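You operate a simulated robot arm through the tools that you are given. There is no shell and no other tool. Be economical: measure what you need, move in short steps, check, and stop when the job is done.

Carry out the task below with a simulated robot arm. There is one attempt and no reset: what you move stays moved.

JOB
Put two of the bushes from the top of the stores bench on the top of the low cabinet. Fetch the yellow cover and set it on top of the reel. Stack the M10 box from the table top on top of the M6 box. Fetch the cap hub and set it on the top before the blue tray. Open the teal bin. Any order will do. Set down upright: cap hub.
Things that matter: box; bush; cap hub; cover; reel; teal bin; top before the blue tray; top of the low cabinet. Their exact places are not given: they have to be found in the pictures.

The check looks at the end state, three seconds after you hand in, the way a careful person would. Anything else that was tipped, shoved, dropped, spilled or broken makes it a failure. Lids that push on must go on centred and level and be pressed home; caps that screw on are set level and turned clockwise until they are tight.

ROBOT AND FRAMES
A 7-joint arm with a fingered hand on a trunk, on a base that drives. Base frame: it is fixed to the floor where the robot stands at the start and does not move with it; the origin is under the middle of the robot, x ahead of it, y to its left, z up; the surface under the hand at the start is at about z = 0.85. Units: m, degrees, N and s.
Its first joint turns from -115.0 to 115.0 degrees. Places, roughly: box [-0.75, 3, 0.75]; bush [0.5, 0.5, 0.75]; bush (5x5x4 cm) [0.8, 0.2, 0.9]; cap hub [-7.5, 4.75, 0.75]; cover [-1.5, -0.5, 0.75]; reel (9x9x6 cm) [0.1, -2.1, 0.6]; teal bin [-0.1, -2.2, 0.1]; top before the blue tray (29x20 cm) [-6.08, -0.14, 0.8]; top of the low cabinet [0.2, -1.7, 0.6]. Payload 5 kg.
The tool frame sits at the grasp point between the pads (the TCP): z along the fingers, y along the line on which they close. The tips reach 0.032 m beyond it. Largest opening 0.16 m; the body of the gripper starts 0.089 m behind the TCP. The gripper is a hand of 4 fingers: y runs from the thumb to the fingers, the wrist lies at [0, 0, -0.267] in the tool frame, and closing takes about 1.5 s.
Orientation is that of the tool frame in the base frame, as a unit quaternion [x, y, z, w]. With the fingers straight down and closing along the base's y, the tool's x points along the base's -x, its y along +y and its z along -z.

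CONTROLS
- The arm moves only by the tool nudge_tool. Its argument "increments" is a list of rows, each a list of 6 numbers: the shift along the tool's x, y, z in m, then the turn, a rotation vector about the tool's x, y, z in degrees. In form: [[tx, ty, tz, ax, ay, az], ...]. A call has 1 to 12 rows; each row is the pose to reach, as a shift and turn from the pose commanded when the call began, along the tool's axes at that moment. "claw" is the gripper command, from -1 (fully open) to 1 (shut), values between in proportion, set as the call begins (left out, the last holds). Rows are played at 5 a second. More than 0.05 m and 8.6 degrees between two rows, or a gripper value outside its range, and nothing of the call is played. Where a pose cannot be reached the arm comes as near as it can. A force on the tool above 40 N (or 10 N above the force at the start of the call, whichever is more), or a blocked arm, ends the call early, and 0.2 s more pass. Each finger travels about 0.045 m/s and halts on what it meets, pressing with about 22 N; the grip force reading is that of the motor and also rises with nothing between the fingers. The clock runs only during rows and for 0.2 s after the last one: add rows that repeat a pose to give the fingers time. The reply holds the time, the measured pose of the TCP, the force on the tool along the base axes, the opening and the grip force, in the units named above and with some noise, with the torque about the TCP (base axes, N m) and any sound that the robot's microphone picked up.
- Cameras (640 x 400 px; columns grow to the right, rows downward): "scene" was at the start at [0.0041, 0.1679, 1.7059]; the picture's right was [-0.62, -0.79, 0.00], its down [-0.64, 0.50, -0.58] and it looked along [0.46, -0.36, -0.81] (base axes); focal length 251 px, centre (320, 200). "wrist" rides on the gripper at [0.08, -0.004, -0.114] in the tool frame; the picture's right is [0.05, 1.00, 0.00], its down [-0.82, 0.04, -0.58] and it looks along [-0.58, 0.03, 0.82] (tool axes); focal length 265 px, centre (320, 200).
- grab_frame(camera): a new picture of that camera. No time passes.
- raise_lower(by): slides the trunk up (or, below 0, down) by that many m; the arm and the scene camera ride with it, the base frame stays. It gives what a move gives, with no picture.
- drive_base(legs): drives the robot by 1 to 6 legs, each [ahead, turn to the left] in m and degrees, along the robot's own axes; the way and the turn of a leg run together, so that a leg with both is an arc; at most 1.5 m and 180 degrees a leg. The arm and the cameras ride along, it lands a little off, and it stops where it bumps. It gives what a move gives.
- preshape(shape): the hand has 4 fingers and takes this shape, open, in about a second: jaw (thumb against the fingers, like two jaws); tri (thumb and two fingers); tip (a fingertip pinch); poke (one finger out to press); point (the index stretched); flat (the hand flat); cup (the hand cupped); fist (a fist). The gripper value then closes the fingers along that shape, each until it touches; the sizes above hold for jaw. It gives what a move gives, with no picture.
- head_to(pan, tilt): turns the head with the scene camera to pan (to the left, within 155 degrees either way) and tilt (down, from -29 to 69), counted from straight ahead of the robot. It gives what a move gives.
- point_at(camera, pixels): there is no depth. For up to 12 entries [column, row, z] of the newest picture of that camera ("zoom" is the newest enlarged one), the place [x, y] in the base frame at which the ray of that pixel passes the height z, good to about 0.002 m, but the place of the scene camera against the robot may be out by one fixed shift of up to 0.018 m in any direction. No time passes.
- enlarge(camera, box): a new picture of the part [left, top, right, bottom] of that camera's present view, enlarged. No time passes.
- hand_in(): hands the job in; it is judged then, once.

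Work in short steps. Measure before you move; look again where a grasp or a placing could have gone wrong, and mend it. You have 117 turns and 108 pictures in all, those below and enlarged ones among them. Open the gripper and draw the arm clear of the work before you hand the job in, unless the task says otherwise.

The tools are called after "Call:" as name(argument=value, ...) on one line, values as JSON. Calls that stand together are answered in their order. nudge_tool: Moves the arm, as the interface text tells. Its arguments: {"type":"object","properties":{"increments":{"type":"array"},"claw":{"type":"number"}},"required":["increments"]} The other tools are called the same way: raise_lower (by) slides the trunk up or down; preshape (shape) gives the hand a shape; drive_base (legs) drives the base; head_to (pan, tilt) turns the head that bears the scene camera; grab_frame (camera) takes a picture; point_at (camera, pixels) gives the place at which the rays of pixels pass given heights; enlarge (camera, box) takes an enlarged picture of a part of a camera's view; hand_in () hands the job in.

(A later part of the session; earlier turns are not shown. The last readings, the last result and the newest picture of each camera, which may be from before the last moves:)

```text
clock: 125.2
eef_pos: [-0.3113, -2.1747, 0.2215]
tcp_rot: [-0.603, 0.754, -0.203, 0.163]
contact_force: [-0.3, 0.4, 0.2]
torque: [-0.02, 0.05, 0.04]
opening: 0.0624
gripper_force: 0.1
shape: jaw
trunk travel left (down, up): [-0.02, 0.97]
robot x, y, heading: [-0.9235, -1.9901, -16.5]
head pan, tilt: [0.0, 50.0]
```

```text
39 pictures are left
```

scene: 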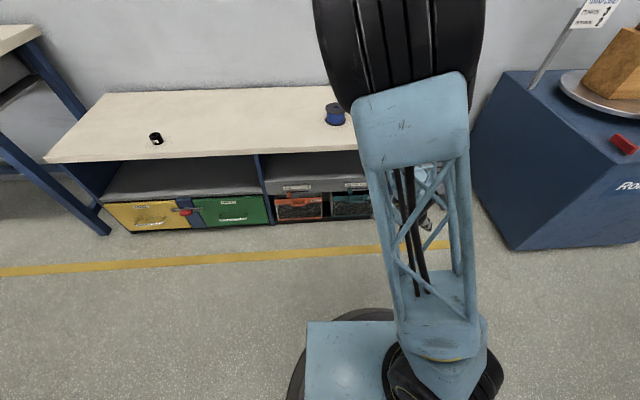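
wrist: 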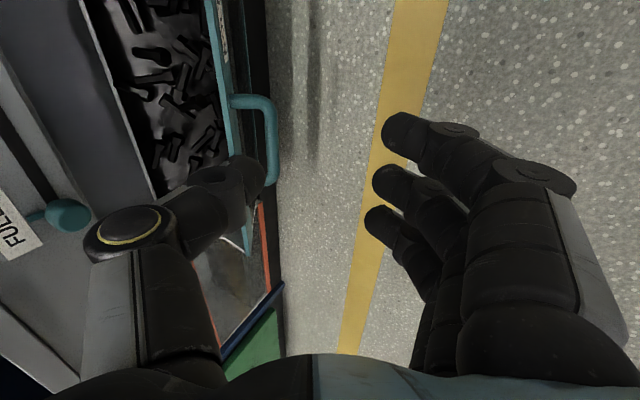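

The bin now stays open. I raise the trunk, restore the straight-down hand, and drive to the bench with the yellow cover, which I estimate near (-1.53,-0.43).

Call:
raise_lower(by=0.4)

Call:
nudge_tool(increments=[[0, 0, 0, -8, 0, 0], [0, 0, 0, -16, 0, 0], [0, 0, 0, -24, 0, 0], [0, 0, 0, -30, 0, 0], [0, 0, 0, -30, 0, 0]], claw=-1)

Call:
nudge_tool(increments=[[0, 0.01, 0, 0, 0, 8], [0, 0.02, 0, 0, 0, 16], [0, 0.03, 0, 0, 0, 24], [0, 0.04, 0, 0, 0, 32], [0, 0.05, 0, 0, 0, 40], [0, 0.06, 0, 0, 0, 48], [0, 0.07, 0, 0, 0, 56], [0, 0.08, 0, 0, 0, 64], [0, 0.09, 0, 0, 0, 72], [0, 0.1, 0, 0, 0, 80], [0, 0.11, 0, 0, 0, 88], [0, 0.11, 0, 0, 0, 92]])

Call:
raise_lower(by=0.4)

Call:
drive_base(legs=[[0, 102.5], [1.39, 0], [0, 80]])

Call:
grab_frame(camera="scene")

Call:
grab_frame(camera="wrist")

```text
clock: 129.0
eef_pos: [-0.3109, -2.175, 0.6204]
tcp_rot: [-0.603, 0.754, -0.203, 0.163]
contact_force: [-0.8, 0.4, 1.2]
torque: [0.0, 0.01, 0.0]
opening: 0.0624
gripper_force: 0.1
shape: jaw
trunk travel left (down, up): [-0.42, 0.57]
robot x, y, heading: [-0.9223, -1.992, -16.6]
head pan, tilt: [0.0, 50.0]
```

```text
clock: 130.2
eef_pos: [-0.3098, -2.1716, 0.6213]
tcp_rot: [-0.625, 0.78, -0.002, 0.0]
contact_force: [0.1, 1.5, -0.3]
torque: [-0.17, 0.04, 0.0]
opening: 0.1597
gripper_force: 0.1
shape: jaw
trunk travel left (down, up): [-0.42, 0.57]
robot x, y, heading: [-0.9255, -1.9898, -16.3]
head pan, tilt: [0.0, 50.0]
```

```text
clock: 132.8
eef_pos: [-0.418, -2.1506, 0.6208]
tcp_rot: [0.129, 0.992, 0.0, 0.001]
contact_force: [-0.2, -0.1, 0.3]
torque: [0.02, 0.02, 0.01]
opening: 0.1598
gripper_force: 0.2
shape: jaw
trunk travel left (down, up): [-0.42, 0.57]
robot x, y, heading: [-0.9175, -1.988, -16.6]
head pan, tilt: [0.0, 50.0]
```

```text
clock: 136.6
eef_pos: [-0.4189, -2.1501, 1.0207]
tcp_rot: [0.128, 0.992, -0.001, 0.003]
contact_force: [-1.0, 0.9, 0.4]
torque: [0.01, -0.01, -0.01]
opening: 0.1599
gripper_force: 0.0
shape: jaw
trunk travel left (down, up): [-0.82, 0.17]
robot x, y, heading: [-0.9222, -1.9951, -16.3]
head pan, tilt: [0.0, 50.0]
```

```text
clock: 151.8
eef_pos: [-1.4263, -0.5138, 1.0199]
tcp_rot: [0.997, -0.071, -0.001, 0.0]
contact_force: [0.8, 0.3, 0.4]
torque: [0.01, 0.01, 0.01]
opening: 0.16
gripper_force: 0.1
shape: jaw
trunk travel left (down, up): [-0.82, 0.17]
robot x, y, heading: [-0.9021, -0.6137, 170.1]
head pan, tilt: [0.0, 50.0]
```

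```text
38 pictures are left
```

scene: 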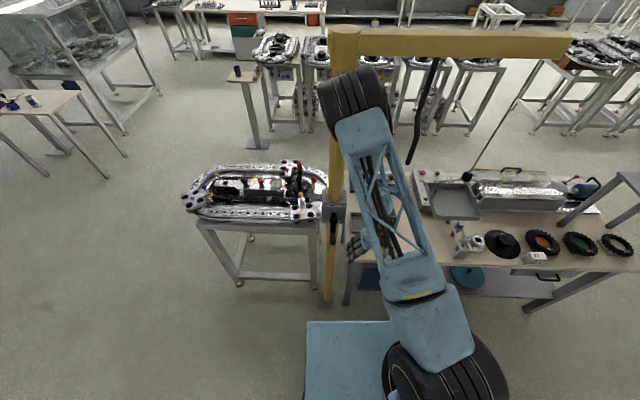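

```text
37 pictures are left
```

wrist: 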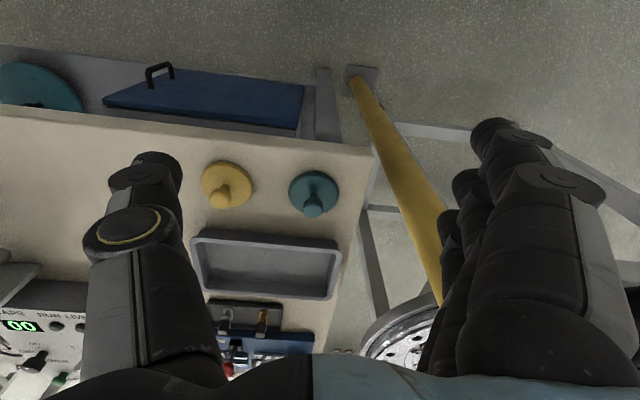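

The yellow cover (disc with a central knob) is at (226,187) in the wrist view. I get its place and zoom in.

Call:
point_at(camera="wrist", pixels=[[227, 184, 0.76], [227, 184, 0.78], [222, 198, 0.81], [202, 185, 0.77], [252, 185, 0.77], [313, 193, 0.77], [370, 150, 0.75], [0, 110, 0.75]])

Call:
enlarge(camera="wrist", box=[180, 140, 340, 240])

```text
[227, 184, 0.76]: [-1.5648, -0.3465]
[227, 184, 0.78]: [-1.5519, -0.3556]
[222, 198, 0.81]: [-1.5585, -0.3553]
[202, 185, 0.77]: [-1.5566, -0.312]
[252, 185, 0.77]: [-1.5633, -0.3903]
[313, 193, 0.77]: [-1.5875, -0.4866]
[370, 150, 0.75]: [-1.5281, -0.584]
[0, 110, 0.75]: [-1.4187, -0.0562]
```

```text
4.00 times, centred on (260, 190) of wrist
```

zoom: 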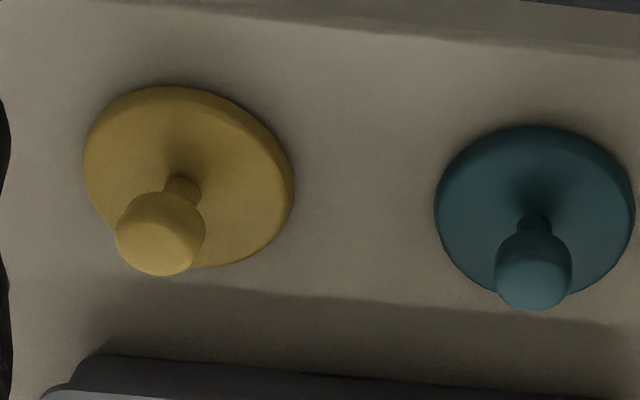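

The knob is near (-1.565,-0.349), z≈0.80. I move above it, narrow the hand to 8 cm, descend partway and look.

Call:
nudge_tool(increments=[[-0.032, -0.029, 0, 0, 0, 0], [-0.064, -0.057, 0, 0, 0, 0], [-0.097, -0.086, 0, 0, 0, 0], [-0.129, -0.115, 0, 0, 0, 0], [-0.161, -0.1437, 0, 0, 0, 0], [-0.161, -0.1437, 0.045, 0, 0, 0], [-0.161, -0.1437, 0.09, 0, 0, 0], [-0.161, -0.1437, 0.125, 0, 0, 0], [-0.161, -0.1437, 0.125, 0, 0, 0]], claw=0)

Call:
grab_frame(camera="wrist")

```text
clock: 153.8
eef_pos: [-1.5629, -0.3478, 0.8958]
tcp_rot: [0.998, -0.07, -0.002, 0.0]
contact_force: [0.1, 0.3, 0.2]
torque: [0.01, 0.03, 0.0]
opening: 0.0802
gripper_force: 0.0
shape: jaw
trunk travel left (down, up): [-0.82, 0.17]
robot x, y, heading: [-0.9043, -0.614, 170.1]
head pan, tilt: [0.0, 50.0]
```

```text
35 pictures are left
```

wrist: 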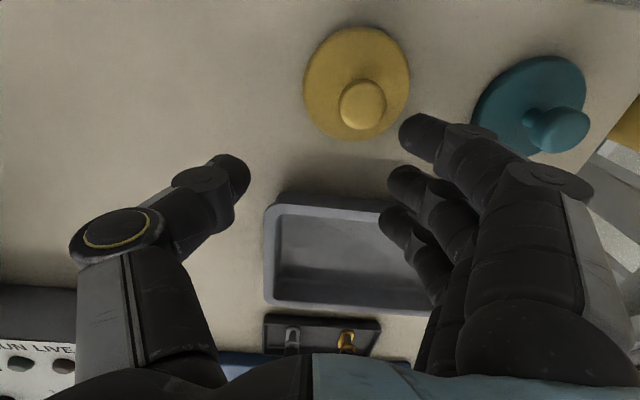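

Triangulation puts the disc top at z≈0.82 and the knob at z≈0.865, about 4 cm from the TCP. I rise, shift over it, and check.

Call:
nudge_tool(increments=[[0, 0, -0.03, 0, 0, 0], [0.02, 0.011, -0.03, 0, 0, 0], [0.0415, 0.022, -0.03, 0, 0, 0], [0.0415, 0.022, 0, 0, 0, 0], [0.0415, 0.022, 0, 0, 0, 0]])

Call:
grab_frame(camera="wrist")

```text
clock: 155.0
eef_pos: [-1.524, -0.3758, 0.8949]
tcp_rot: [0.997, -0.072, -0.001, 0.0]
contact_force: [-0.1, -0.3, -0.9]
torque: [-0.02, 0.03, 0.02]
opening: 0.0803
gripper_force: 0.1
shape: jaw
trunk travel left (down, up): [-0.82, 0.17]
robot x, y, heading: [-0.9049, -0.6133, 170.2]
head pan, tilt: [0.0, 50.0]
```

```text
34 pictures are left
```

wrist: 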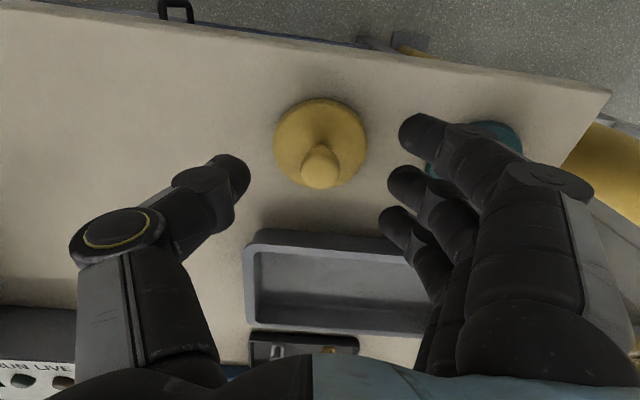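

The knob is centred between the fingers. I descend 33 mm and close on it.

Call:
nudge_tool(increments=[[0.002, 0, 0.015, 0, 0, 0], [0.002, 0, 0.032, 0, 0, 0], [0.002, 0, 0.032, 0, 0, 0]])

Call:
nudge_tool(increments=[[0, 0, 0, 0, 0, 0], [0, 0, 0, 0, 0, 0], [0, 0, 0, 0, 0, 0], [0, 0, 0, 0, 0, 0], [0, 0, 0, 0, 0, 0], [0, 0, 0, 0, 0, 0]], claw=1)

Call:
nudge_tool(increments=[[0, 0, -0.02, 0, 0, 0], [0, 0, -0.06, 0, 0, 0], [0, 0, -0.1, 0, 0, 0], [0, 0, -0.14, 0, 0, 0], [0, 0, -0.14, 0, 0, 0]])

Call:
grab_frame(camera="wrist")

```text
clock: 155.8
eef_pos: [-1.5232, -0.3756, 0.8635]
tcp_rot: [0.997, -0.071, -0.003, 0.0]
contact_force: [0.8, 0.0, 0.3]
torque: [0.04, -0.03, -0.02]
opening: 0.0804
gripper_force: 0.2
shape: jaw
trunk travel left (down, up): [-0.82, 0.17]
robot x, y, heading: [-0.9027, -0.6168, 170.3]
head pan, tilt: [0.0, 50.0]
```

```text
clock: 157.2
eef_pos: [-1.5234, -0.3752, 0.8637]
tcp_rot: [0.998, -0.07, -0.002, 0.0]
contact_force: [0.0, 1.0, 3.2]
torque: [-0.06, 0.01, 0.0]
opening: 0.0054
gripper_force: 22.1
shape: jaw
trunk travel left (down, up): [-0.82, 0.17]
robot x, y, heading: [-0.9026, -0.6123, 170.0]
head pan, tilt: [0.0, 50.0]
```

```text
clock: 158.4
eef_pos: [-1.5231, -0.3729, 1.0041]
tcp_rot: [0.997, -0.072, 0.0, 0.0]
contact_force: [0.2, -0.7, 0.6]
torque: [-0.03, -0.01, -0.01]
opening: 0.0044
gripper_force: 22.5
shape: jaw
trunk travel left (down, up): [-0.82, 0.17]
robot x, y, heading: [-0.907, -0.6156, 170.0]
head pan, tilt: [0.0, 50.0]
```

```text
33 pictures are left
```

wrist: 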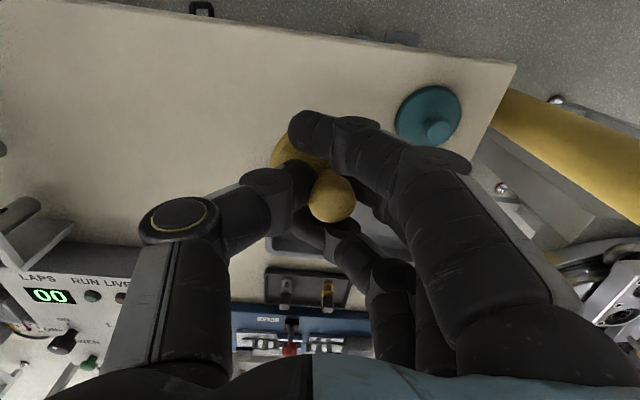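

The cover is held by its knob. I retract, back away from the pole, and drive to face the reel.

Call:
nudge_tool(increments=[[0.035, 0, -0.01, 0, 0, 0], [0.07, 0, -0.02, 0, 0, 0], [0.105, 0, -0.02, 0, 0, 0], [0.13, 0, -0.02, 0, 0, 0]])

Call:
drive_base(legs=[[-0.35, 0], [0, 90.8], [1.19, 0], [0, 79.5]])

Call:
raise_lower(by=-0.15)

Call:
grab_frame(camera="wrist")

```text
clock: 159.4
eef_pos: [-1.3954, -0.3935, 1.024]
tcp_rot: [0.997, -0.071, -0.002, 0.001]
contact_force: [0.2, 0.5, 0.2]
torque: [-0.02, 0.01, -0.01]
opening: 0.0041
gripper_force: 21.9
shape: jaw
trunk travel left (down, up): [-0.82, 0.17]
robot x, y, heading: [-0.9055, -0.614, 170.0]
head pan, tilt: [0.0, 50.0]
```

```text
clock: 174.9
eef_pos: [-0.3151, -2.1595, 1.0227]
tcp_rot: [0.163, 0.987, 0.0, 0.001]
contact_force: [0.8, -0.2, 0.9]
torque: [-0.02, -0.03, 0.02]
opening: 0.0041
gripper_force: 21.9
shape: jaw
trunk travel left (down, up): [-0.82, 0.17]
robot x, y, heading: [-0.7593, -1.8508, -20.5]
head pan, tilt: [0.0, 50.0]
```

```text
clock: 176.7
eef_pos: [-0.3149, -2.159, 0.8733]
tcp_rot: [0.162, 0.987, -0.001, 0.002]
contact_force: [-0.4, -0.5, -1.0]
torque: [-0.02, 0.0, -0.01]
opening: 0.0044
gripper_force: 21.6
shape: jaw
trunk travel left (down, up): [-0.67, 0.32]
robot x, y, heading: [-0.7601, -1.8546, -20.2]
head pan, tilt: [0.0, 50.0]
```

```text
32 pictures are left
```

wrist: 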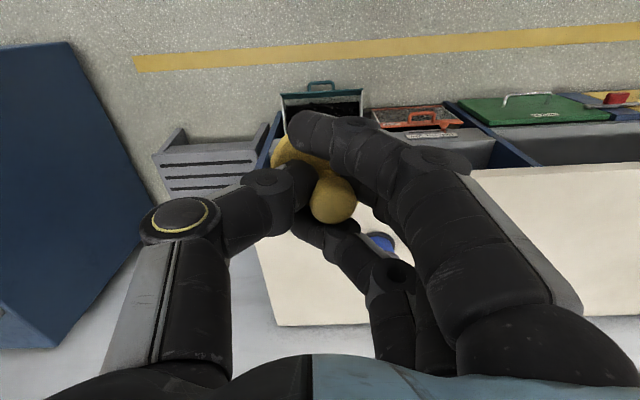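

The bin is still open (visible at the top). The fingers hide the reel at (380,245), so I move the hand forward and to the reel's left for a clear view.

Call:
nudge_tool(increments=[[-0.034, 0.027, 0, 0, 0, 0], [-0.068, 0.054, 0, 0, 0, 0], [-0.102, 0.081, 0, 0, 0, 0], [-0.136, 0.108, 0, 0, 0, 0], [-0.17, 0.135, 0, 0, 0, 0], [-0.204, 0.162, 0, 0, 0, 0], [-0.238, 0.189, 0, 0, 0, 0], [-0.272, 0.216, 0, 0, 0, 0], [-0.306, 0.243, 0, 0, 0, 0], [-0.339, 0.268, 0, 0, 0, 0], [-0.339, 0.268, 0, 0, 0, 0]])

Call:
grab_frame(camera="wrist")

```text
clock: 179.1
eef_pos: [0.0911, -2.016, 0.875]
tcp_rot: [0.163, 0.987, 0.0, 0.002]
contact_force: [0.5, 0.4, -0.9]
torque: [0.02, 0.0, 0.02]
opening: 0.0041
gripper_force: 22.3
shape: jaw
trunk travel left (down, up): [-0.67, 0.32]
robot x, y, heading: [-0.7641, -1.8522, -20.2]
head pan, tilt: [0.0, 50.0]
```

```text
31 pictures are left
```

wrist: 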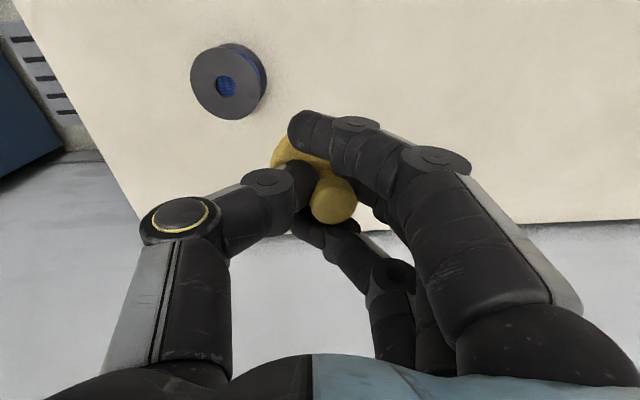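

The reel's top flange is centred at (227,84). I get its place.

Call:
point_at(camera="wrist", pixels=[[227, 84, 0.62], [227, 84, 0.64], [227, 84, 0.6], [191, 84, 0.62], [262, 84, 0.62]])

Call:
enlarge(camera="wrist", box=[180, 30, 340, 130])

```text
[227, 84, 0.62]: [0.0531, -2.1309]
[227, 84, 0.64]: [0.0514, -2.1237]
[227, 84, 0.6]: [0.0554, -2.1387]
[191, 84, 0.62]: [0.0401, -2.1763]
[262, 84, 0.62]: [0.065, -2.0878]
```

```text
4.00 times, centred on (260, 80) of wrist
```

zoom: 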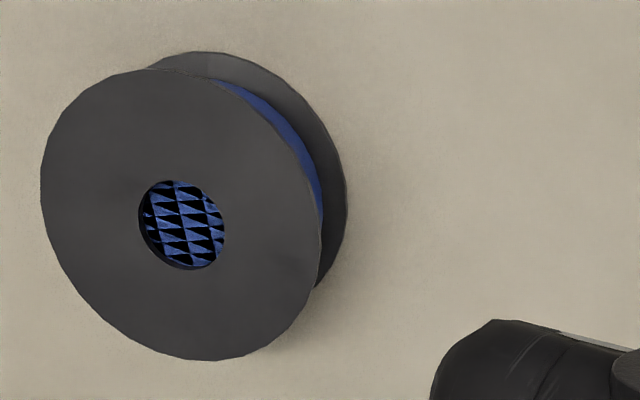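

Reel centre ≈(0.052,-2.130), top ≈0.62; the cover's centre is ~8 mm off in tool y. I move over it and descend to z=0.71.

Call:
nudge_tool(increments=[[-0.001, -0.043, 0, 0, 0, 0], [-0.002, -0.086, 0, 0, 0, 0], [-0.0026, -0.1286, 0, 0, 0, 0], [-0.0026, -0.1286, 0.045, 0, 0, 0], [-0.0026, -0.1286, 0.09, 0, 0, 0], [-0.0026, -0.1286, 0.13, 0, 0, 0], [-0.0026, -0.1286, 0.163, 0, 0, 0], [-0.0026, -0.1286, 0.163, 0, 0, 0]])

Call:
grab_frame(camera="wrist")

Call:
enlarge(camera="scene", box=[290, 170, 450, 270])

```text
clock: 180.9
eef_pos: [0.0533, -2.1379, 0.7127]
tcp_rot: [0.162, 0.987, 0.0, 0.002]
contact_force: [0.0, -0.2, -0.7]
torque: [-0.02, 0.02, -0.04]
opening: 0.0042
gripper_force: 21.9
shape: jaw
trunk travel left (down, up): [-0.67, 0.32]
robot x, y, heading: [-0.7564, -1.8532, -20.4]
head pan, tilt: [0.0, 50.0]
```

```text
29 pictures are left
```

wrist: 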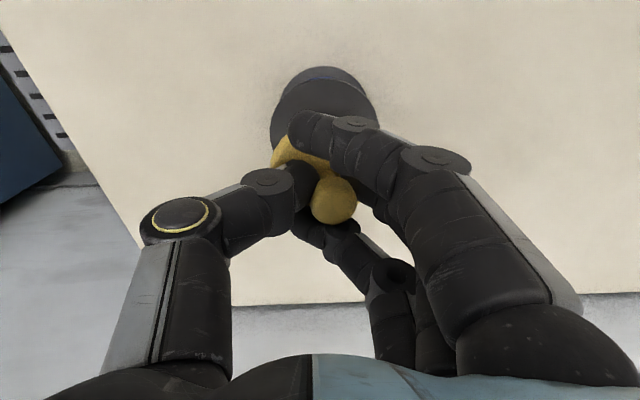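

```text
4.00 times, centred on (370, 220) of scene
```

zoom: 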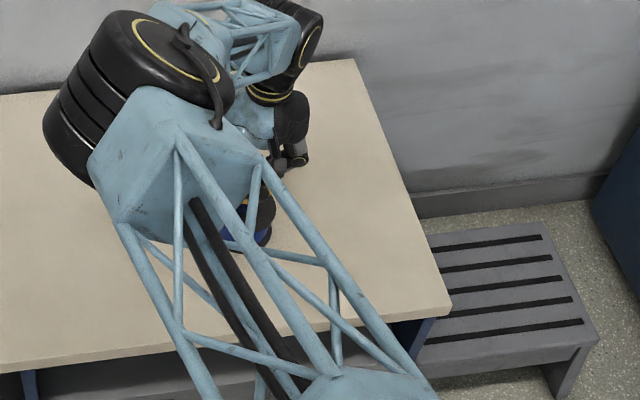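

The cover hangs over the reel, roughly concentric. I lower in small steps watching for contact.

Call:
nudge_tool(increments=[[0, 0, 0.01, 0, 0, 0], [0, 0, 0.018, 0, 0, 0], [0, 0, 0.018, 0, 0, 0]])

Call:
nudge_tool(increments=[[0, 0, 0.004, 0, 0, 0], [0, 0, 0.004, 0, 0, 0]])

Call:
nudge_tool(increments=[[0, 0, 0.004, 0, 0, 0], [0, 0, 0.004, 0, 0, 0]])

Call:
nudge_tool(increments=[[0, 0, 0.004, 0, 0, 0], [0, 0, 0.004, 0, 0, 0]])

```text
clock: 181.7
eef_pos: [0.0526, -2.1369, 0.6937]
tcp_rot: [0.162, 0.987, 0.0, 0.001]
contact_force: [0.3, 0.4, -0.7]
torque: [0.01, 0.01, 0.0]
opening: 0.0041
gripper_force: 22.2
shape: jaw
trunk travel left (down, up): [-0.67, 0.32]
robot x, y, heading: [-0.7567, -1.8527, -20.3]
head pan, tilt: [0.0, 50.0]
```

```text
clock: 182.3
eef_pos: [0.0534, -2.1376, 0.6895]
tcp_rot: [0.163, 0.987, 0.0, 0.001]
contact_force: [-0.1, -0.6, -0.1]
torque: [-0.02, 0.01, 0.02]
opening: 0.0042
gripper_force: 21.9
shape: jaw
trunk travel left (down, up): [-0.67, 0.32]
robot x, y, heading: [-0.7577, -1.8575, -20.2]
head pan, tilt: [0.0, 50.0]
```

```text
clock: 182.9
eef_pos: [0.0534, -2.1377, 0.6859]
tcp_rot: [0.163, 0.987, 0.0, 0.002]
contact_force: [-0.8, -0.5, -1.1]
torque: [0.03, -0.01, -0.02]
opening: 0.0039
gripper_force: 21.8
shape: jaw
trunk travel left (down, up): [-0.67, 0.32]
robot x, y, heading: [-0.7564, -1.8551, -20.6]
head pan, tilt: [0.0, 50.0]
```

```text
clock: 183.5
eef_pos: [0.0541, -2.1368, 0.6831]
tcp_rot: [0.163, 0.987, 0.0, 0.002]
contact_force: [0.4, -0.5, 0.0]
torque: [0.01, 0.0, -0.03]
opening: 0.004
gripper_force: 22.0
shape: jaw
trunk travel left (down, up): [-0.67, 0.32]
robot x, y, heading: [-0.7573, -1.8531, -20.3]
head pan, tilt: [0.0, 50.0]
```

No contact yet at z=0.682; continue in 4 mm steps.

Call:
nudge_tool(increments=[[0, 0, 0.004, 0, 0, 0], [0, 0, 0.004, 0, 0, 0]])

Call:
nudge_tool(increments=[[0, 0, 0.004, 0, 0, 0], [0, 0, 0.004, 0, 0, 0]])

Call:
nudge_tool(increments=[[0, 0, 0.003, 0, 0, 0], [0, 0, 0.003, 0, 0, 0]])

Call:
grab_frame(camera="wrist")

```text
clock: 184.1
eef_pos: [0.0542, -2.137, 0.6769]
tcp_rot: [0.163, 0.987, 0.0, 0.002]
contact_force: [0.9, -0.3, 0.3]
torque: [0.05, 0.02, -0.01]
opening: 0.0041
gripper_force: 22.1
shape: jaw
trunk travel left (down, up): [-0.67, 0.32]
robot x, y, heading: [-0.753, -1.852, -20.4]
head pan, tilt: [0.0, 50.0]
```

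```text
clock: 184.7
eef_pos: [0.0549, -2.1369, 0.6738]
tcp_rot: [0.163, 0.987, 0.0, 0.002]
contact_force: [-0.1, 0.1, -0.2]
torque: [0.0, 0.03, 0.04]
opening: 0.004
gripper_force: 21.6
shape: jaw
trunk travel left (down, up): [-0.67, 0.32]
robot x, y, heading: [-0.7587, -1.854, -20.4]
head pan, tilt: [0.0, 50.0]
```

```text
clock: 185.3
eef_pos: [0.0552, -2.1361, 0.6705]
tcp_rot: [0.162, 0.987, 0.0, 0.001]
contact_force: [-0.1, -0.6, -1.6]
torque: [0.04, 0.04, -0.03]
opening: 0.0039
gripper_force: 21.5
shape: jaw
trunk travel left (down, up): [-0.67, 0.32]
robot x, y, heading: [-0.7573, -1.8551, -20.5]
head pan, tilt: [0.0, 50.0]
```

```text
27 pictures are left
```

wrist: 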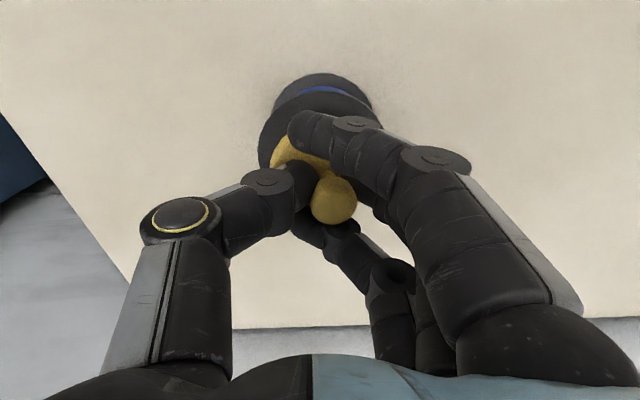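

The cover appears centred on the flange (259–382 px vs disc left edge 271). Continue down.

Call:
nudge_tool(increments=[[0, 0, 0.004, 0, 0, 0], [0, 0, 0.004, 0, 0, 0]])

Call:
nudge_tool(increments=[[0, 0, 0.004, 0, 0, 0], [0, 0, 0.004, 0, 0, 0]])

Call:
nudge_tool(increments=[[0, 0, 0.003, 0, 0, 0], [0, 0, 0.003, 0, 0, 0]])

Call:
nudge_tool(increments=[[0, 0, 0.003, 0, 0, 0], [0, 0, 0.003, 0, 0, 0]])

```text
clock: 185.9
eef_pos: [0.0529, -2.1371, 0.6665]
tcp_rot: [0.162, 0.987, 0.0, 0.002]
contact_force: [0.0, -0.4, -0.8]
torque: [0.01, 0.03, -0.01]
opening: 0.0044
gripper_force: 21.3
shape: jaw
trunk travel left (down, up): [-0.67, 0.32]
robot x, y, heading: [-0.7581, -1.8519, -20.4]
head pan, tilt: [0.0, 50.0]
```

```text
clock: 186.5
eef_pos: [0.0548, -2.1372, 0.6631]
tcp_rot: [0.162, 0.987, -0.001, 0.002]
contact_force: [0.3, -1.4, 5.6]
torque: [0.22, -0.07, 0.01]
opening: 0.0042
gripper_force: 21.6
shape: jaw
trunk travel left (down, up): [-0.67, 0.32]
robot x, y, heading: [-0.7591, -1.856, -20.5]
head pan, tilt: [0.0, 50.0]
```

```text
clock: 187.1
eef_pos: [0.0532, -2.1373, 0.6604]
tcp_rot: [0.163, 0.987, 0.0, 0.003]
contact_force: [0.8, -2.6, 13.0]
torque: [0.38, -0.1, -0.05]
opening: 0.0054
gripper_force: 22.0
shape: jaw
trunk travel left (down, up): [-0.67, 0.32]
robot x, y, heading: [-0.7627, -1.8547, -20.3]
head pan, tilt: [0.0, 50.0]
```

```text
clock: 187.7
eef_pos: [0.0556, -2.1364, 0.6587]
tcp_rot: [0.162, 0.987, -0.001, 0.003]
contact_force: [1.1, -1.9, 30.2]
torque: [0.55, -0.09, -0.02]
opening: 0.0062
gripper_force: 22.0
shape: jaw
trunk travel left (down, up): [-0.67, 0.32]
robot x, y, heading: [-0.7573, -1.8527, -20.9]
head pan, tilt: [0.0, 50.0]
```

The cover is seated and pressed to 30 N. I ease off, open and rise to check.

Call:
nudge_tool(increments=[[0, 0, -0.002, 0, 0, 0], [0, 0, -0.002, 0, 0, 0]])

Call:
nudge_tool(increments=[[0, 0, 0, 0, 0, 0], [0, 0, 0, 0, 0, 0], [0, 0, 0, 0, 0, 0], [0, 0, 0, 0, 0, 0], [0, 0, 0, 0, 0, 0], [0, 0, -0.04, 0, 0, 0], [0, 0, -0.08, 0, 0, 0], [0, 0, -0.12, 0, 0, 0], [0, 0, -0.16, 0, 0, 0], [0, 0, -0.2, 0, 0, 0], [0, 0, -0.2, 0, 0, 0]], claw=0)

Call:
grab_frame(camera="wrist")

```text
clock: 188.3
eef_pos: [0.0545, -2.1357, 0.6586]
tcp_rot: [0.163, 0.987, 0.0, 0.003]
contact_force: [3.6, -3.5, 23.8]
torque: [0.43, -0.22, -0.08]
opening: 0.0062
gripper_force: 22.1
shape: jaw
trunk travel left (down, up): [-0.67, 0.32]
robot x, y, heading: [-0.7587, -1.8548, -20.3]
head pan, tilt: [0.0, 50.0]
```

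```text
clock: 190.7
eef_pos: [0.057, -2.136, 0.8599]
tcp_rot: [0.163, 0.987, -0.001, 0.0]
contact_force: [0.4, -0.4, 0.5]
torque: [0.01, 0.02, -0.02]
opening: 0.0795
gripper_force: 0.0
shape: jaw
trunk travel left (down, up): [-0.67, 0.32]
robot x, y, heading: [-0.7604, -1.8559, -20.5]
head pan, tilt: [0.0, 50.0]
```

```text
26 pictures are left
```

wrist: 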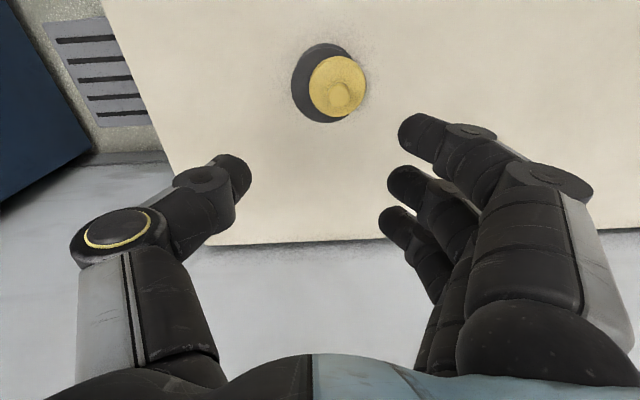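

The cover sits on the reel, about 1 cm off-centre but flat and fully supported. Next I retract, raise, and drive back for bush 35 near (0.616,0.419).

Call:
nudge_tool(increments=[[0.04, 0.01, -0.02, 0, 0, 0], [0.08, 0.02, -0.04, 0, 0, 0], [0.12, 0.03, -0.05, 0, 0, 0], [0.16, 0.03, -0.05, 0, 0, 0], [0.2, 0.03, -0.05, 0, 0, 0], [0.24, 0.03, -0.05, 0, 0, 0], [0.28, 0.03, -0.05, 0, 0, 0], [0.32, 0.03, -0.05, 0, 0, 0]], claw=-1)

Call:
raise_lower(by=0.18)

Call:
drive_base(legs=[[0, 102.9], [0.99, 0], [0.985, 0], [0, -62.7], [0.446, 0]])

Call:
grab_frame(camera="wrist")

```text
clock: 192.5
eef_pos: [-0.2426, -2.006, 0.9076]
tcp_rot: [0.162, 0.987, 0.0, 0.002]
contact_force: [-0.9, -0.1, -1.1]
torque: [0.04, -0.03, 0.03]
opening: 0.1601
gripper_force: 0.1
shape: jaw
trunk travel left (down, up): [-0.67, 0.32]
robot x, y, heading: [-0.763, -1.8559, -20.4]
head pan, tilt: [0.0, 50.0]
```

```text
clock: 194.5
eef_pos: [-0.2413, -2.0052, 1.0872]
tcp_rot: [0.163, 0.987, 0.0, 0.002]
contact_force: [-0.1, 0.3, -0.4]
torque: [-0.03, 0.01, 0.0]
opening: 0.1598
gripper_force: 0.1
shape: jaw
trunk travel left (down, up): [-0.85, 0.14]
robot x, y, heading: [-0.755, -1.8543, -20.2]
head pan, tilt: [0.0, 50.0]
```

```text
clock: 214.1
eef_pos: [0.4555, 0.4217, 1.0854]
tcp_rot: [-0.167, 0.986, 0.0, 0.0]
contact_force: [0.9, 0.4, -1.0]
torque: [-0.05, 0.03, -0.02]
opening: 0.1596
gripper_force: 0.1
shape: jaw
trunk travel left (down, up): [-0.85, 0.14]
robot x, y, heading: [-0.0473, 0.2238, 17.3]
head pan, tilt: [0.0, 50.0]
```

```text
25 pictures are left
```

wrist: 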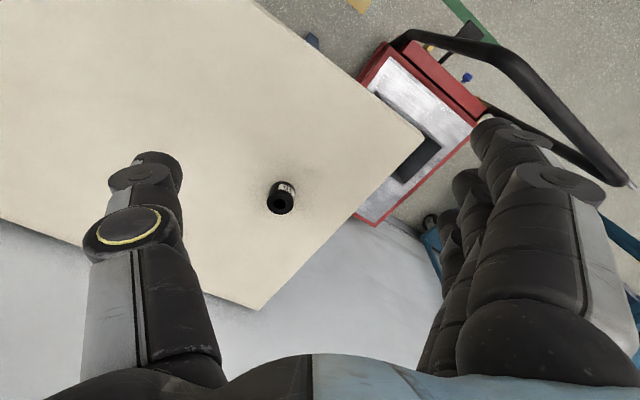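

Bush 35 is at (279,203). I get its place.

Call:
point_at(camera="wrist", pixels=[[278, 205, 0.89]])

```text
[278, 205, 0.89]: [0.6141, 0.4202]
```

It agrees with the earlier estimate, so I move over it, narrow the hand, descend, and grip as with the first bush.

Call:
nudge_tool(increments=[[-0.037, -0.014, 0, 0, 0, 0], [-0.074, -0.027, 0, 0, 0, 0], [-0.111, -0.041, 0, 0, 0, 0], [-0.149, -0.054, 0, 0, 0, 0], [-0.149, -0.054, 0.045, 0, 0, 0], [-0.149, -0.054, 0.09, 0, 0, 0], [-0.149, -0.054, 0.135, 0, 0, 0], [-0.149, -0.054, 0.17, 0, 0, 0], [-0.149, -0.054, 0.197, 0, 0, 0], [-0.149, -0.054, 0.197, 0, 0, 0]], claw=-0.25)

Call:
nudge_tool(increments=[[0, 0, 0, 0, 0, 0], [0, 0, 0, 0, 0, 0], [0, 0, 0, 0, 0, 0], [0, 0, 0, 0, 0, 0], [0, 0, 0, 0, 0, 0], [0, 0, 0, 0, 0, 0], [0, 0, 0, 0, 0, 0]], claw=1)

Call:
nudge_tool(increments=[[0, 0, -0.03, 0, 0, 0], [0, 0, -0.07, 0, 0, 0], [0.03, 0, -0.1, 0, 0, 0], [0.06, 0, -0.13, 0, 0, 0], [0.09, 0, -0.16, 0, 0, 0], [0.12, 0, -0.19, 0, 0, 0], [0.15, 0, -0.22, 0, 0, 0]])

Call:
grab_frame(camera="wrist")

```text
clock: 216.3
eef_pos: [0.6127, 0.4191, 0.8886]
tcp_rot: [-0.168, 0.986, 0.001, 0.002]
contact_force: [0.1, -0.8, 0.3]
torque: [-0.01, -0.02, 0.0]
opening: 0.1007
gripper_force: 0.0
shape: jaw
trunk travel left (down, up): [-0.85, 0.14]
robot x, y, heading: [-0.0465, 0.2199, 17.5]
head pan, tilt: [0.0, 50.0]
```

```text
clock: 217.9
eef_pos: [0.6124, 0.419, 0.8898]
tcp_rot: [-0.168, 0.986, 0.0, 0.002]
contact_force: [0.5, -0.3, -0.3]
torque: [0.01, 0.0, 0.0]
opening: 0.019
gripper_force: 21.7
shape: jaw
trunk travel left (down, up): [-0.85, 0.14]
robot x, y, heading: [-0.0451, 0.2261, 17.5]
head pan, tilt: [0.0, 50.0]
```

```text
clock: 219.5
eef_pos: [0.4711, 0.3678, 1.1096]
tcp_rot: [-0.167, 0.986, 0.001, 0.002]
contact_force: [-0.3, -0.1, -2.2]
torque: [0.0, -0.05, 0.01]
opening: 0.0183
gripper_force: 22.0
shape: jaw
trunk travel left (down, up): [-0.85, 0.14]
robot x, y, heading: [-0.0435, 0.2262, 17.5]
head pan, tilt: [0.0, 50.0]
```

```text
24 pictures are left
```

wrist: 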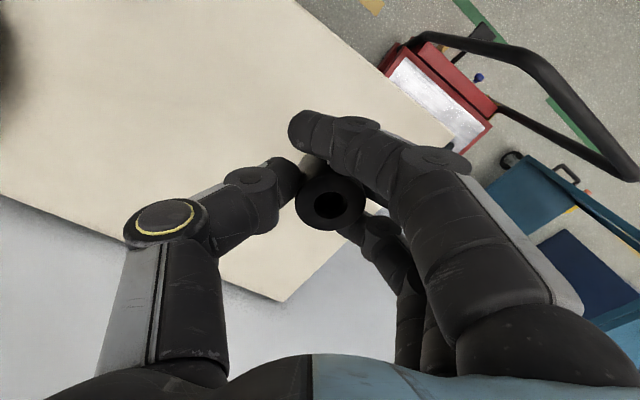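

Bush 35 is held. I drive back to the cabinet and lower the trunk.

Call:
drive_base(legs=[[-0.5, 0], [0, -113.1], [1.332, 0], [0, 85]])

Call:
raise_lower(by=-0.3)

```text
clock: 237.5
eef_pos: [-0.1194, -1.3767, 1.1094]
tcp_rot: [0.08, 0.997, -0.001, 0.002]
contact_force: [-0.9, -0.3, -2.1]
torque: [-0.03, 0.05, 0.02]
opening: 0.0183
gripper_force: 22.1
shape: jaw
trunk travel left (down, up): [-0.85, 0.14]
robot x, y, heading: [-0.6461, -1.2595, -10.7]
head pan, tilt: [0.0, 50.0]
```

```text
clock: 240.5
eef_pos: [-0.1195, -1.3764, 0.8096]
tcp_rot: [0.08, 0.997, 0.0, 0.002]
contact_force: [-0.3, -0.3, -1.7]
torque: [0.0, 0.01, -0.04]
opening: 0.018
gripper_force: 22.3
shape: jaw
trunk travel left (down, up): [-0.55, 0.44]
robot x, y, heading: [-0.6447, -1.2587, -10.7]
head pan, tilt: [0.0, 50.0]
```

I extend over a free spot at (0.125,-1.255) and lower to just above the top.

Call:
nudge_tool(increments=[[-0.032, 0.0226, 0, 0, 0, 0], [-0.064, 0.045, 0, 0, 0, 0], [-0.096, 0.068, 0, 0, 0, 0], [-0.127, 0.09, 0, 0, 0, 0], [-0.159, 0.113, 0, 0, 0, 0], [-0.19, 0.135, 0, 0, 0, 0], [-0.222, 0.158, 0, 0, 0, 0], [-0.222, 0.158, 0.045, 0, 0, 0], [-0.222, 0.158, 0.09, 0, 0, 0], [-0.222, 0.158, 0.135, 0, 0, 0], [-0.222, 0.158, 0.175, 0, 0, 0], [-0.222, 0.158, 0.196, 0, 0, 0]])

Call:
nudge_tool(increments=[[0, 0, 0.004, 0, 0, 0], [0, 0, 0.008, 0, 0, 0], [0, 0, 0.008, 0, 0, 0]])

Call:
nudge_tool(increments=[[0, 0, 0.004, 0, 0, 0], [0, 0, 0.004, 0, 0, 0]])

```text
clock: 243.1
eef_pos: [0.1294, -1.258, 0.6124]
tcp_rot: [0.08, 0.997, 0.0, 0.002]
contact_force: [-0.1, 1.2, -2.1]
torque: [-0.02, 0.0, -0.02]
opening: 0.0182
gripper_force: 22.4
shape: jaw
trunk travel left (down, up): [-0.55, 0.44]
robot x, y, heading: [-0.6429, -1.2581, -10.8]
head pan, tilt: [0.0, 50.0]
```

```text
clock: 243.9
eef_pos: [0.1272, -1.2564, 0.605]
tcp_rot: [0.079, 0.997, -0.001, 0.002]
contact_force: [0.2, 0.7, -2.7]
torque: [0.01, -0.01, -0.02]
opening: 0.0182
gripper_force: 22.1
shape: jaw
trunk travel left (down, up): [-0.55, 0.44]
robot x, y, heading: [-0.6469, -1.2577, -10.8]
head pan, tilt: [0.0, 50.0]
```

```text
clock: 244.5
eef_pos: [0.127, -1.2564, 0.6016]
tcp_rot: [0.079, 0.997, 0.0, 0.002]
contact_force: [-0.3, 0.3, -1.9]
torque: [0.04, -0.01, -0.01]
opening: 0.0183
gripper_force: 21.5
shape: jaw
trunk travel left (down, up): [-0.55, 0.44]
robot x, y, heading: [-0.646, -1.2595, -10.7]
head pan, tilt: [0.0, 50.0]
```

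Not touching yet; two more small steps until contact.

Call:
nudge_tool(increments=[[0, 0, 0.003, 0, 0, 0], [0, 0, 0.003, 0, 0, 0]])

Call:
nudge_tool(increments=[[0, 0, 0.002, 0, 0, 0], [0, 0, 0.002, 0, 0, 0]])

```text
clock: 245.1
eef_pos: [0.1266, -1.2559, 0.5989]
tcp_rot: [0.08, 0.997, 0.001, 0.001]
contact_force: [-0.7, -0.7, -0.5]
torque: [0.05, 0.01, 0.03]
opening: 0.0182
gripper_force: 22.0
shape: jaw
trunk travel left (down, up): [-0.55, 0.44]
robot x, y, heading: [-0.6462, -1.2592, -10.8]
head pan, tilt: [0.0, 50.0]
```

```text
clock: 245.7
eef_pos: [0.1267, -1.2561, 0.5988]
tcp_rot: [0.079, 0.997, 0.0, 0.002]
contact_force: [-2.4, -2.0, 9.1]
torque: [0.19, -0.11, 0.02]
opening: 0.0183
gripper_force: 22.1
shape: jaw
trunk travel left (down, up): [-0.55, 0.44]
robot x, y, heading: [-0.6446, -1.258, -11.1]
head pan, tilt: [0.0, 50.0]
```

Contact at 9 N. I release, rise, retract, and look.

Call:
nudge_tool(increments=[[0, 0, 0, 0, 0, 0], [0, 0, 0, 0, 0, 0], [0, 0, 0, 0, 0, 0], [0, 0, 0, 0, 0, 0], [0, 0, 0, 0, 0, 0], [0, 0, -0.04, 0, 0, 0], [0, 0, -0.08, 0, 0, 0], [0, 0, -0.12, 0, 0, 0], [0, 0, -0.16, 0, 0, 0], [0, 0, -0.2, 0, 0, 0]], claw=-0.2)

Call:
grab_frame(camera="wrist")

Call:
nudge_tool(increments=[[0.035, 0, -0.02, 0, 0, 0], [0.07, 0, -0.04, 0, 0, 0], [0.105, 0, -0.05, 0, 0, 0], [0.14, 0, -0.05, 0, 0, 0], [0.18, 0, -0.05, 0, 0, 0], [0.22, 0, -0.05, 0, 0, 0], [0.25, 0, -0.05, 0, 0, 0]], claw=-1)

Call:
grab_frame(camera="scene")

```text
clock: 247.9
eef_pos: [0.125, -1.254, 0.8001]
tcp_rot: [0.079, 0.997, 0.0, 0.003]
contact_force: [-0.1, 0.5, -0.4]
torque: [0.01, 0.01, -0.01]
opening: 0.0957
gripper_force: 0.0
shape: jaw
trunk travel left (down, up): [-0.55, 0.44]
robot x, y, heading: [-0.6452, -1.2613, -11.0]
head pan, tilt: [0.0, 50.0]
```

```text
23 pictures are left
```

wrist: 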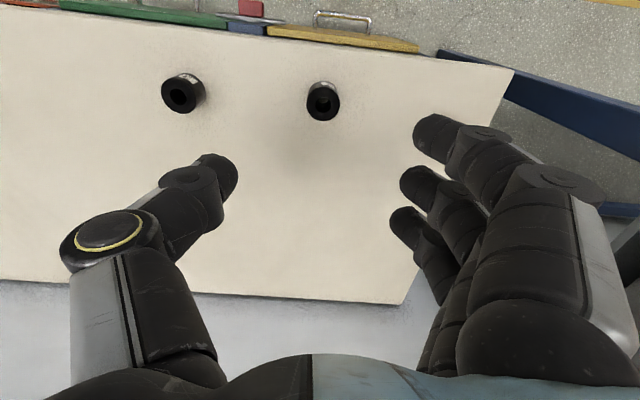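

```text
clock: 249.5
eef_pos: [-0.1232, -1.2152, 0.8484]
tcp_rot: [0.079, 0.997, 0.0, 0.002]
contact_force: [-0.3, 0.3, 0.3]
torque: [-0.01, -0.08, 0.02]
opening: 0.1598
gripper_force: 0.1
shape: jaw
trunk travel left (down, up): [-0.55, 0.44]
robot x, y, heading: [-0.6432, -1.2617, -10.8]
head pan, tilt: [0.0, 50.0]
```

```text
22 pictures are left
```

scene: 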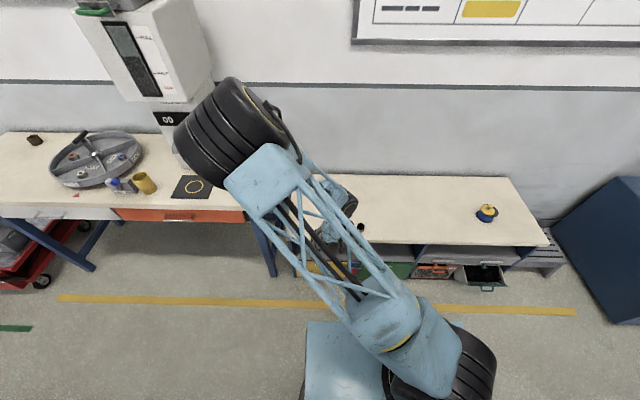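

Both bushes are on the cabinet, the cover is on the reel and the bin is open. Next I raise the trunk and drive to the box table via (-0.5,0.9).

Call:
raise_lower(by=0.25)

Call:
drive_base(legs=[[0, 97], [1.084, 0], [1.083, 0], [0, 27.7], [1.334, 0], [0, -43.9]])

Call:
grab_frame(camera="wrist")

Call:
grab_frame(camera="scene")

```text
clock: 252.1
eef_pos: [-0.1224, -1.2149, 1.0993]
tcp_rot: [0.08, 0.997, 0.0, 0.001]
contact_force: [-0.6, 0.1, -0.3]
torque: [0.0, -0.01, 0.02]
opening: 0.1598
gripper_force: 0.0
shape: jaw
trunk travel left (down, up): [-0.8, 0.19]
robot x, y, heading: [-0.6458, -1.2605, -10.9]
head pan, tilt: [0.0, 50.0]
```

```text
clock: 276.9
eef_pos: [-1.1045, 2.6338, 1.0985]
tcp_rot: [-0.605, 0.797, 0.001, 0.001]
contact_force: [-0.2, -0.4, 0.1]
torque: [0.01, -0.01, -0.04]
opening: 0.16
gripper_force: 0.1
shape: jaw
trunk travel left (down, up): [-0.8, 0.19]
robot x, y, heading: [-1.1217, 2.1097, 72.6]
head pan, tilt: [0.0, 50.0]
```

```text
21 pictures are left
```

wrist: 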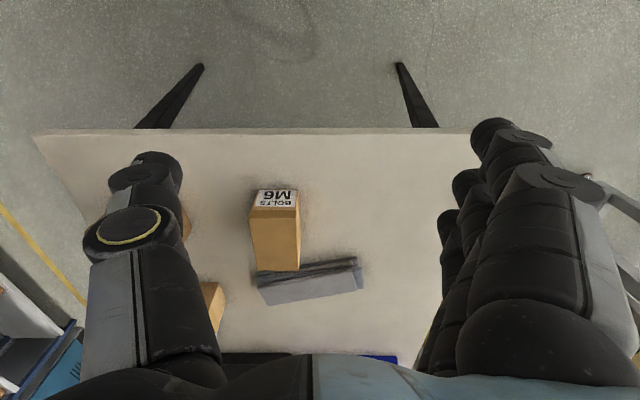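

```text
20 pictures are left
```

scene: 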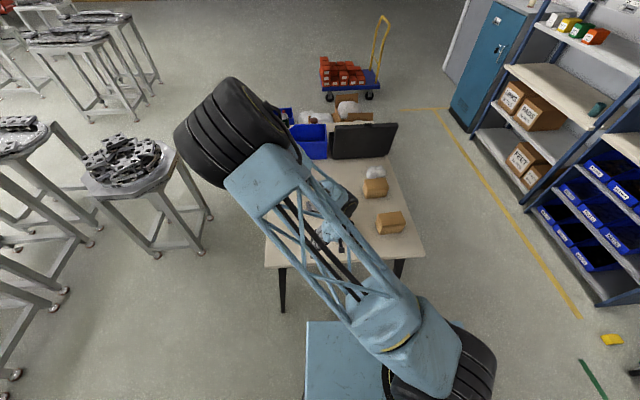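

The M6 box is at (275,228) in the wrist view; two other boxes are at (390,222) and (375,187) in the scene view. I zoom to read their labels.

Call:
enlarge(camera="scene", box=[330, 150, 450, 250])

Call:
point_at(camera="scene", pixels=[[391, 215, 0.81], [375, 182, 0.81], [265, 262, 0.75], [424, 255, 0.75]])

Call:
point_at(camera="wrist", pixels=[[275, 238, 0.82], [250, 207, 0.82], [300, 209, 0.82], [257, 271, 0.82], [300, 271, 0.82], [38, 135, 0.75], [460, 133, 0.75]])

```text
4.00 times, centred on (390, 200) of scene
```

zoom: 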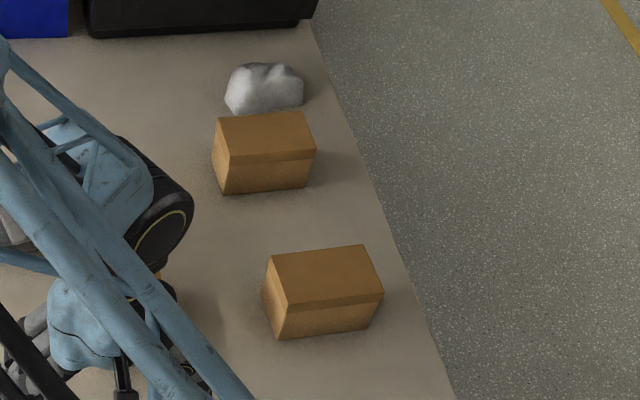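

```text
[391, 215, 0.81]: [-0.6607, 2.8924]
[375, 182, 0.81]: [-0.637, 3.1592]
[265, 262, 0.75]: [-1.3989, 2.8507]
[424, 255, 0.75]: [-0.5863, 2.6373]
```

```text
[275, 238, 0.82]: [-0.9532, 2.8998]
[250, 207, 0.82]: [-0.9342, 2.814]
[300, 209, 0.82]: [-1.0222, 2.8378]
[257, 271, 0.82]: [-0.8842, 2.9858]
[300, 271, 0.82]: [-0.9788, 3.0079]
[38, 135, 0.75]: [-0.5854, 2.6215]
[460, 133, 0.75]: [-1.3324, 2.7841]
```

The labels on the two other boxes aren't visible from here, so I move the hand to the right for a closer wrist view.

Call:
nudge_tool(increments=[[-0.02, -0.04, 0, 0, 0, 0], [-0.04, -0.08, 0, 0, 0, 0], [-0.06, -0.12, 0, 0, 0, 0], [-0.08, -0.16, 0, 0, 0, 0], [-0.1, -0.2, 0, 0, 0, 0], [-0.12, -0.24, 0, 0, 0, 0], [-0.14, -0.276, 0, 0, 0, 0], [-0.14, -0.276, 0, 0, 0, 0]])

Call:
grab_frame(camera="wrist")

```text
clock: 278.7
eef_pos: [-0.8039, 2.6943, 1.0999]
tcp_rot: [-0.606, 0.795, 0.001, 0.001]
contact_force: [-0.6, -0.4, -0.2]
torque: [-0.02, -0.01, 0.03]
opening: 0.1601
gripper_force: 0.1
shape: jaw
trunk travel left (down, up): [-0.8, 0.19]
robot x, y, heading: [-1.1197, 2.1098, 72.6]
head pan, tilt: [0.0, 50.0]
```

```text
18 pictures are left
```

wrist: 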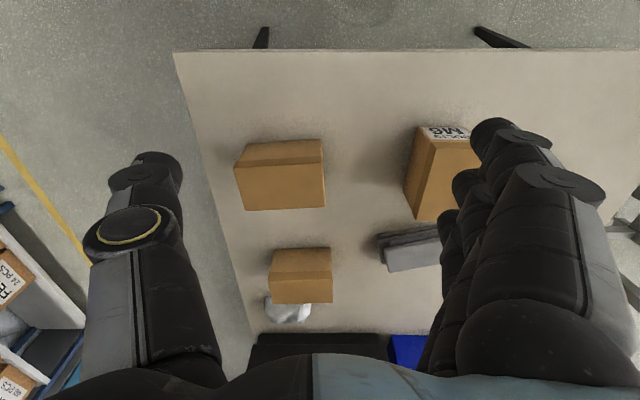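

Labels must be on faces away from these views; the east ends remain. I move the hand further right to see them.

Call:
nudge_tool(increments=[[-0.015, -0.04, 0, 0, 0, 0], [-0.03, -0.08, 0, 0, 0, 0], [-0.045, -0.12, 0, 0, 0, 0], [-0.06, -0.16, 0, 0, 0, 0], [-0.075, -0.2, 0, 0, 0, 0], [-0.09, -0.24, 0, 0, 0, 0], [-0.105, -0.275, 0, 0, 0, 0], [-0.105, -0.275, 0, 0, 0, 0]])

Call:
grab_frame(camera="wrist")

```text
clock: 280.5
eef_pos: [-0.5083, 2.7237, 1.0979]
tcp_rot: [-0.605, 0.796, 0.001, 0.002]
contact_force: [-0.3, 0.3, 0.5]
torque: [-0.02, -0.02, 0.0]
opening: 0.1597
gripper_force: 0.1
shape: jaw
trunk travel left (down, up): [-0.8, 0.19]
robot x, y, heading: [-1.1212, 2.1096, 72.8]
head pan, tilt: [0.0, 50.0]
```

```text
17 pictures are left
```

wrist: 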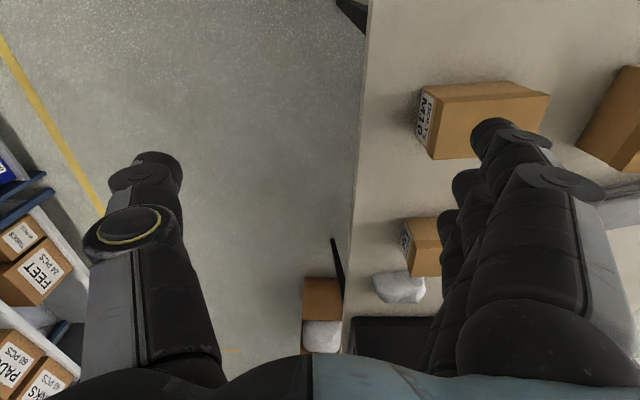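

The near box's label reads like M10 at (427,115). I zoom to be sure.

Call:
enlarge(camera="wrist", box=[380, 70, 540, 290])

Call:
point_at(camera="wrist", pixels=[[432, 88, 0.83], [435, 160, 0.83], [550, 95, 0.83], [432, 88, 0.85], [435, 160, 0.85], [550, 95, 0.85]])

```text
1.82 times, centred on (460, 180) of wrist
```

zoom: 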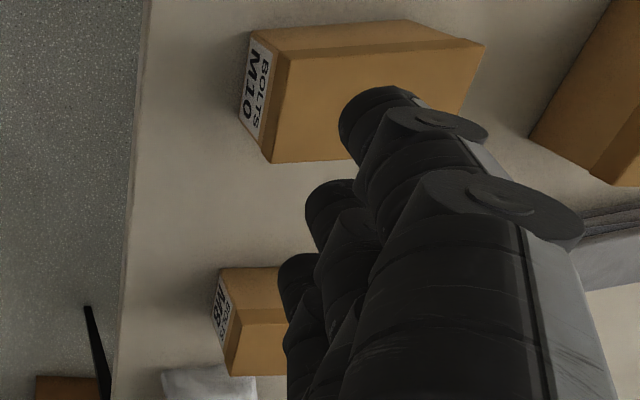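

```text
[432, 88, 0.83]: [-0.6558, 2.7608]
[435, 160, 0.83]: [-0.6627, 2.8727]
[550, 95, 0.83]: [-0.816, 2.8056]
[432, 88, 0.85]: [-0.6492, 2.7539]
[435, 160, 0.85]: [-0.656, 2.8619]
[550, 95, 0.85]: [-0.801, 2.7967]
```

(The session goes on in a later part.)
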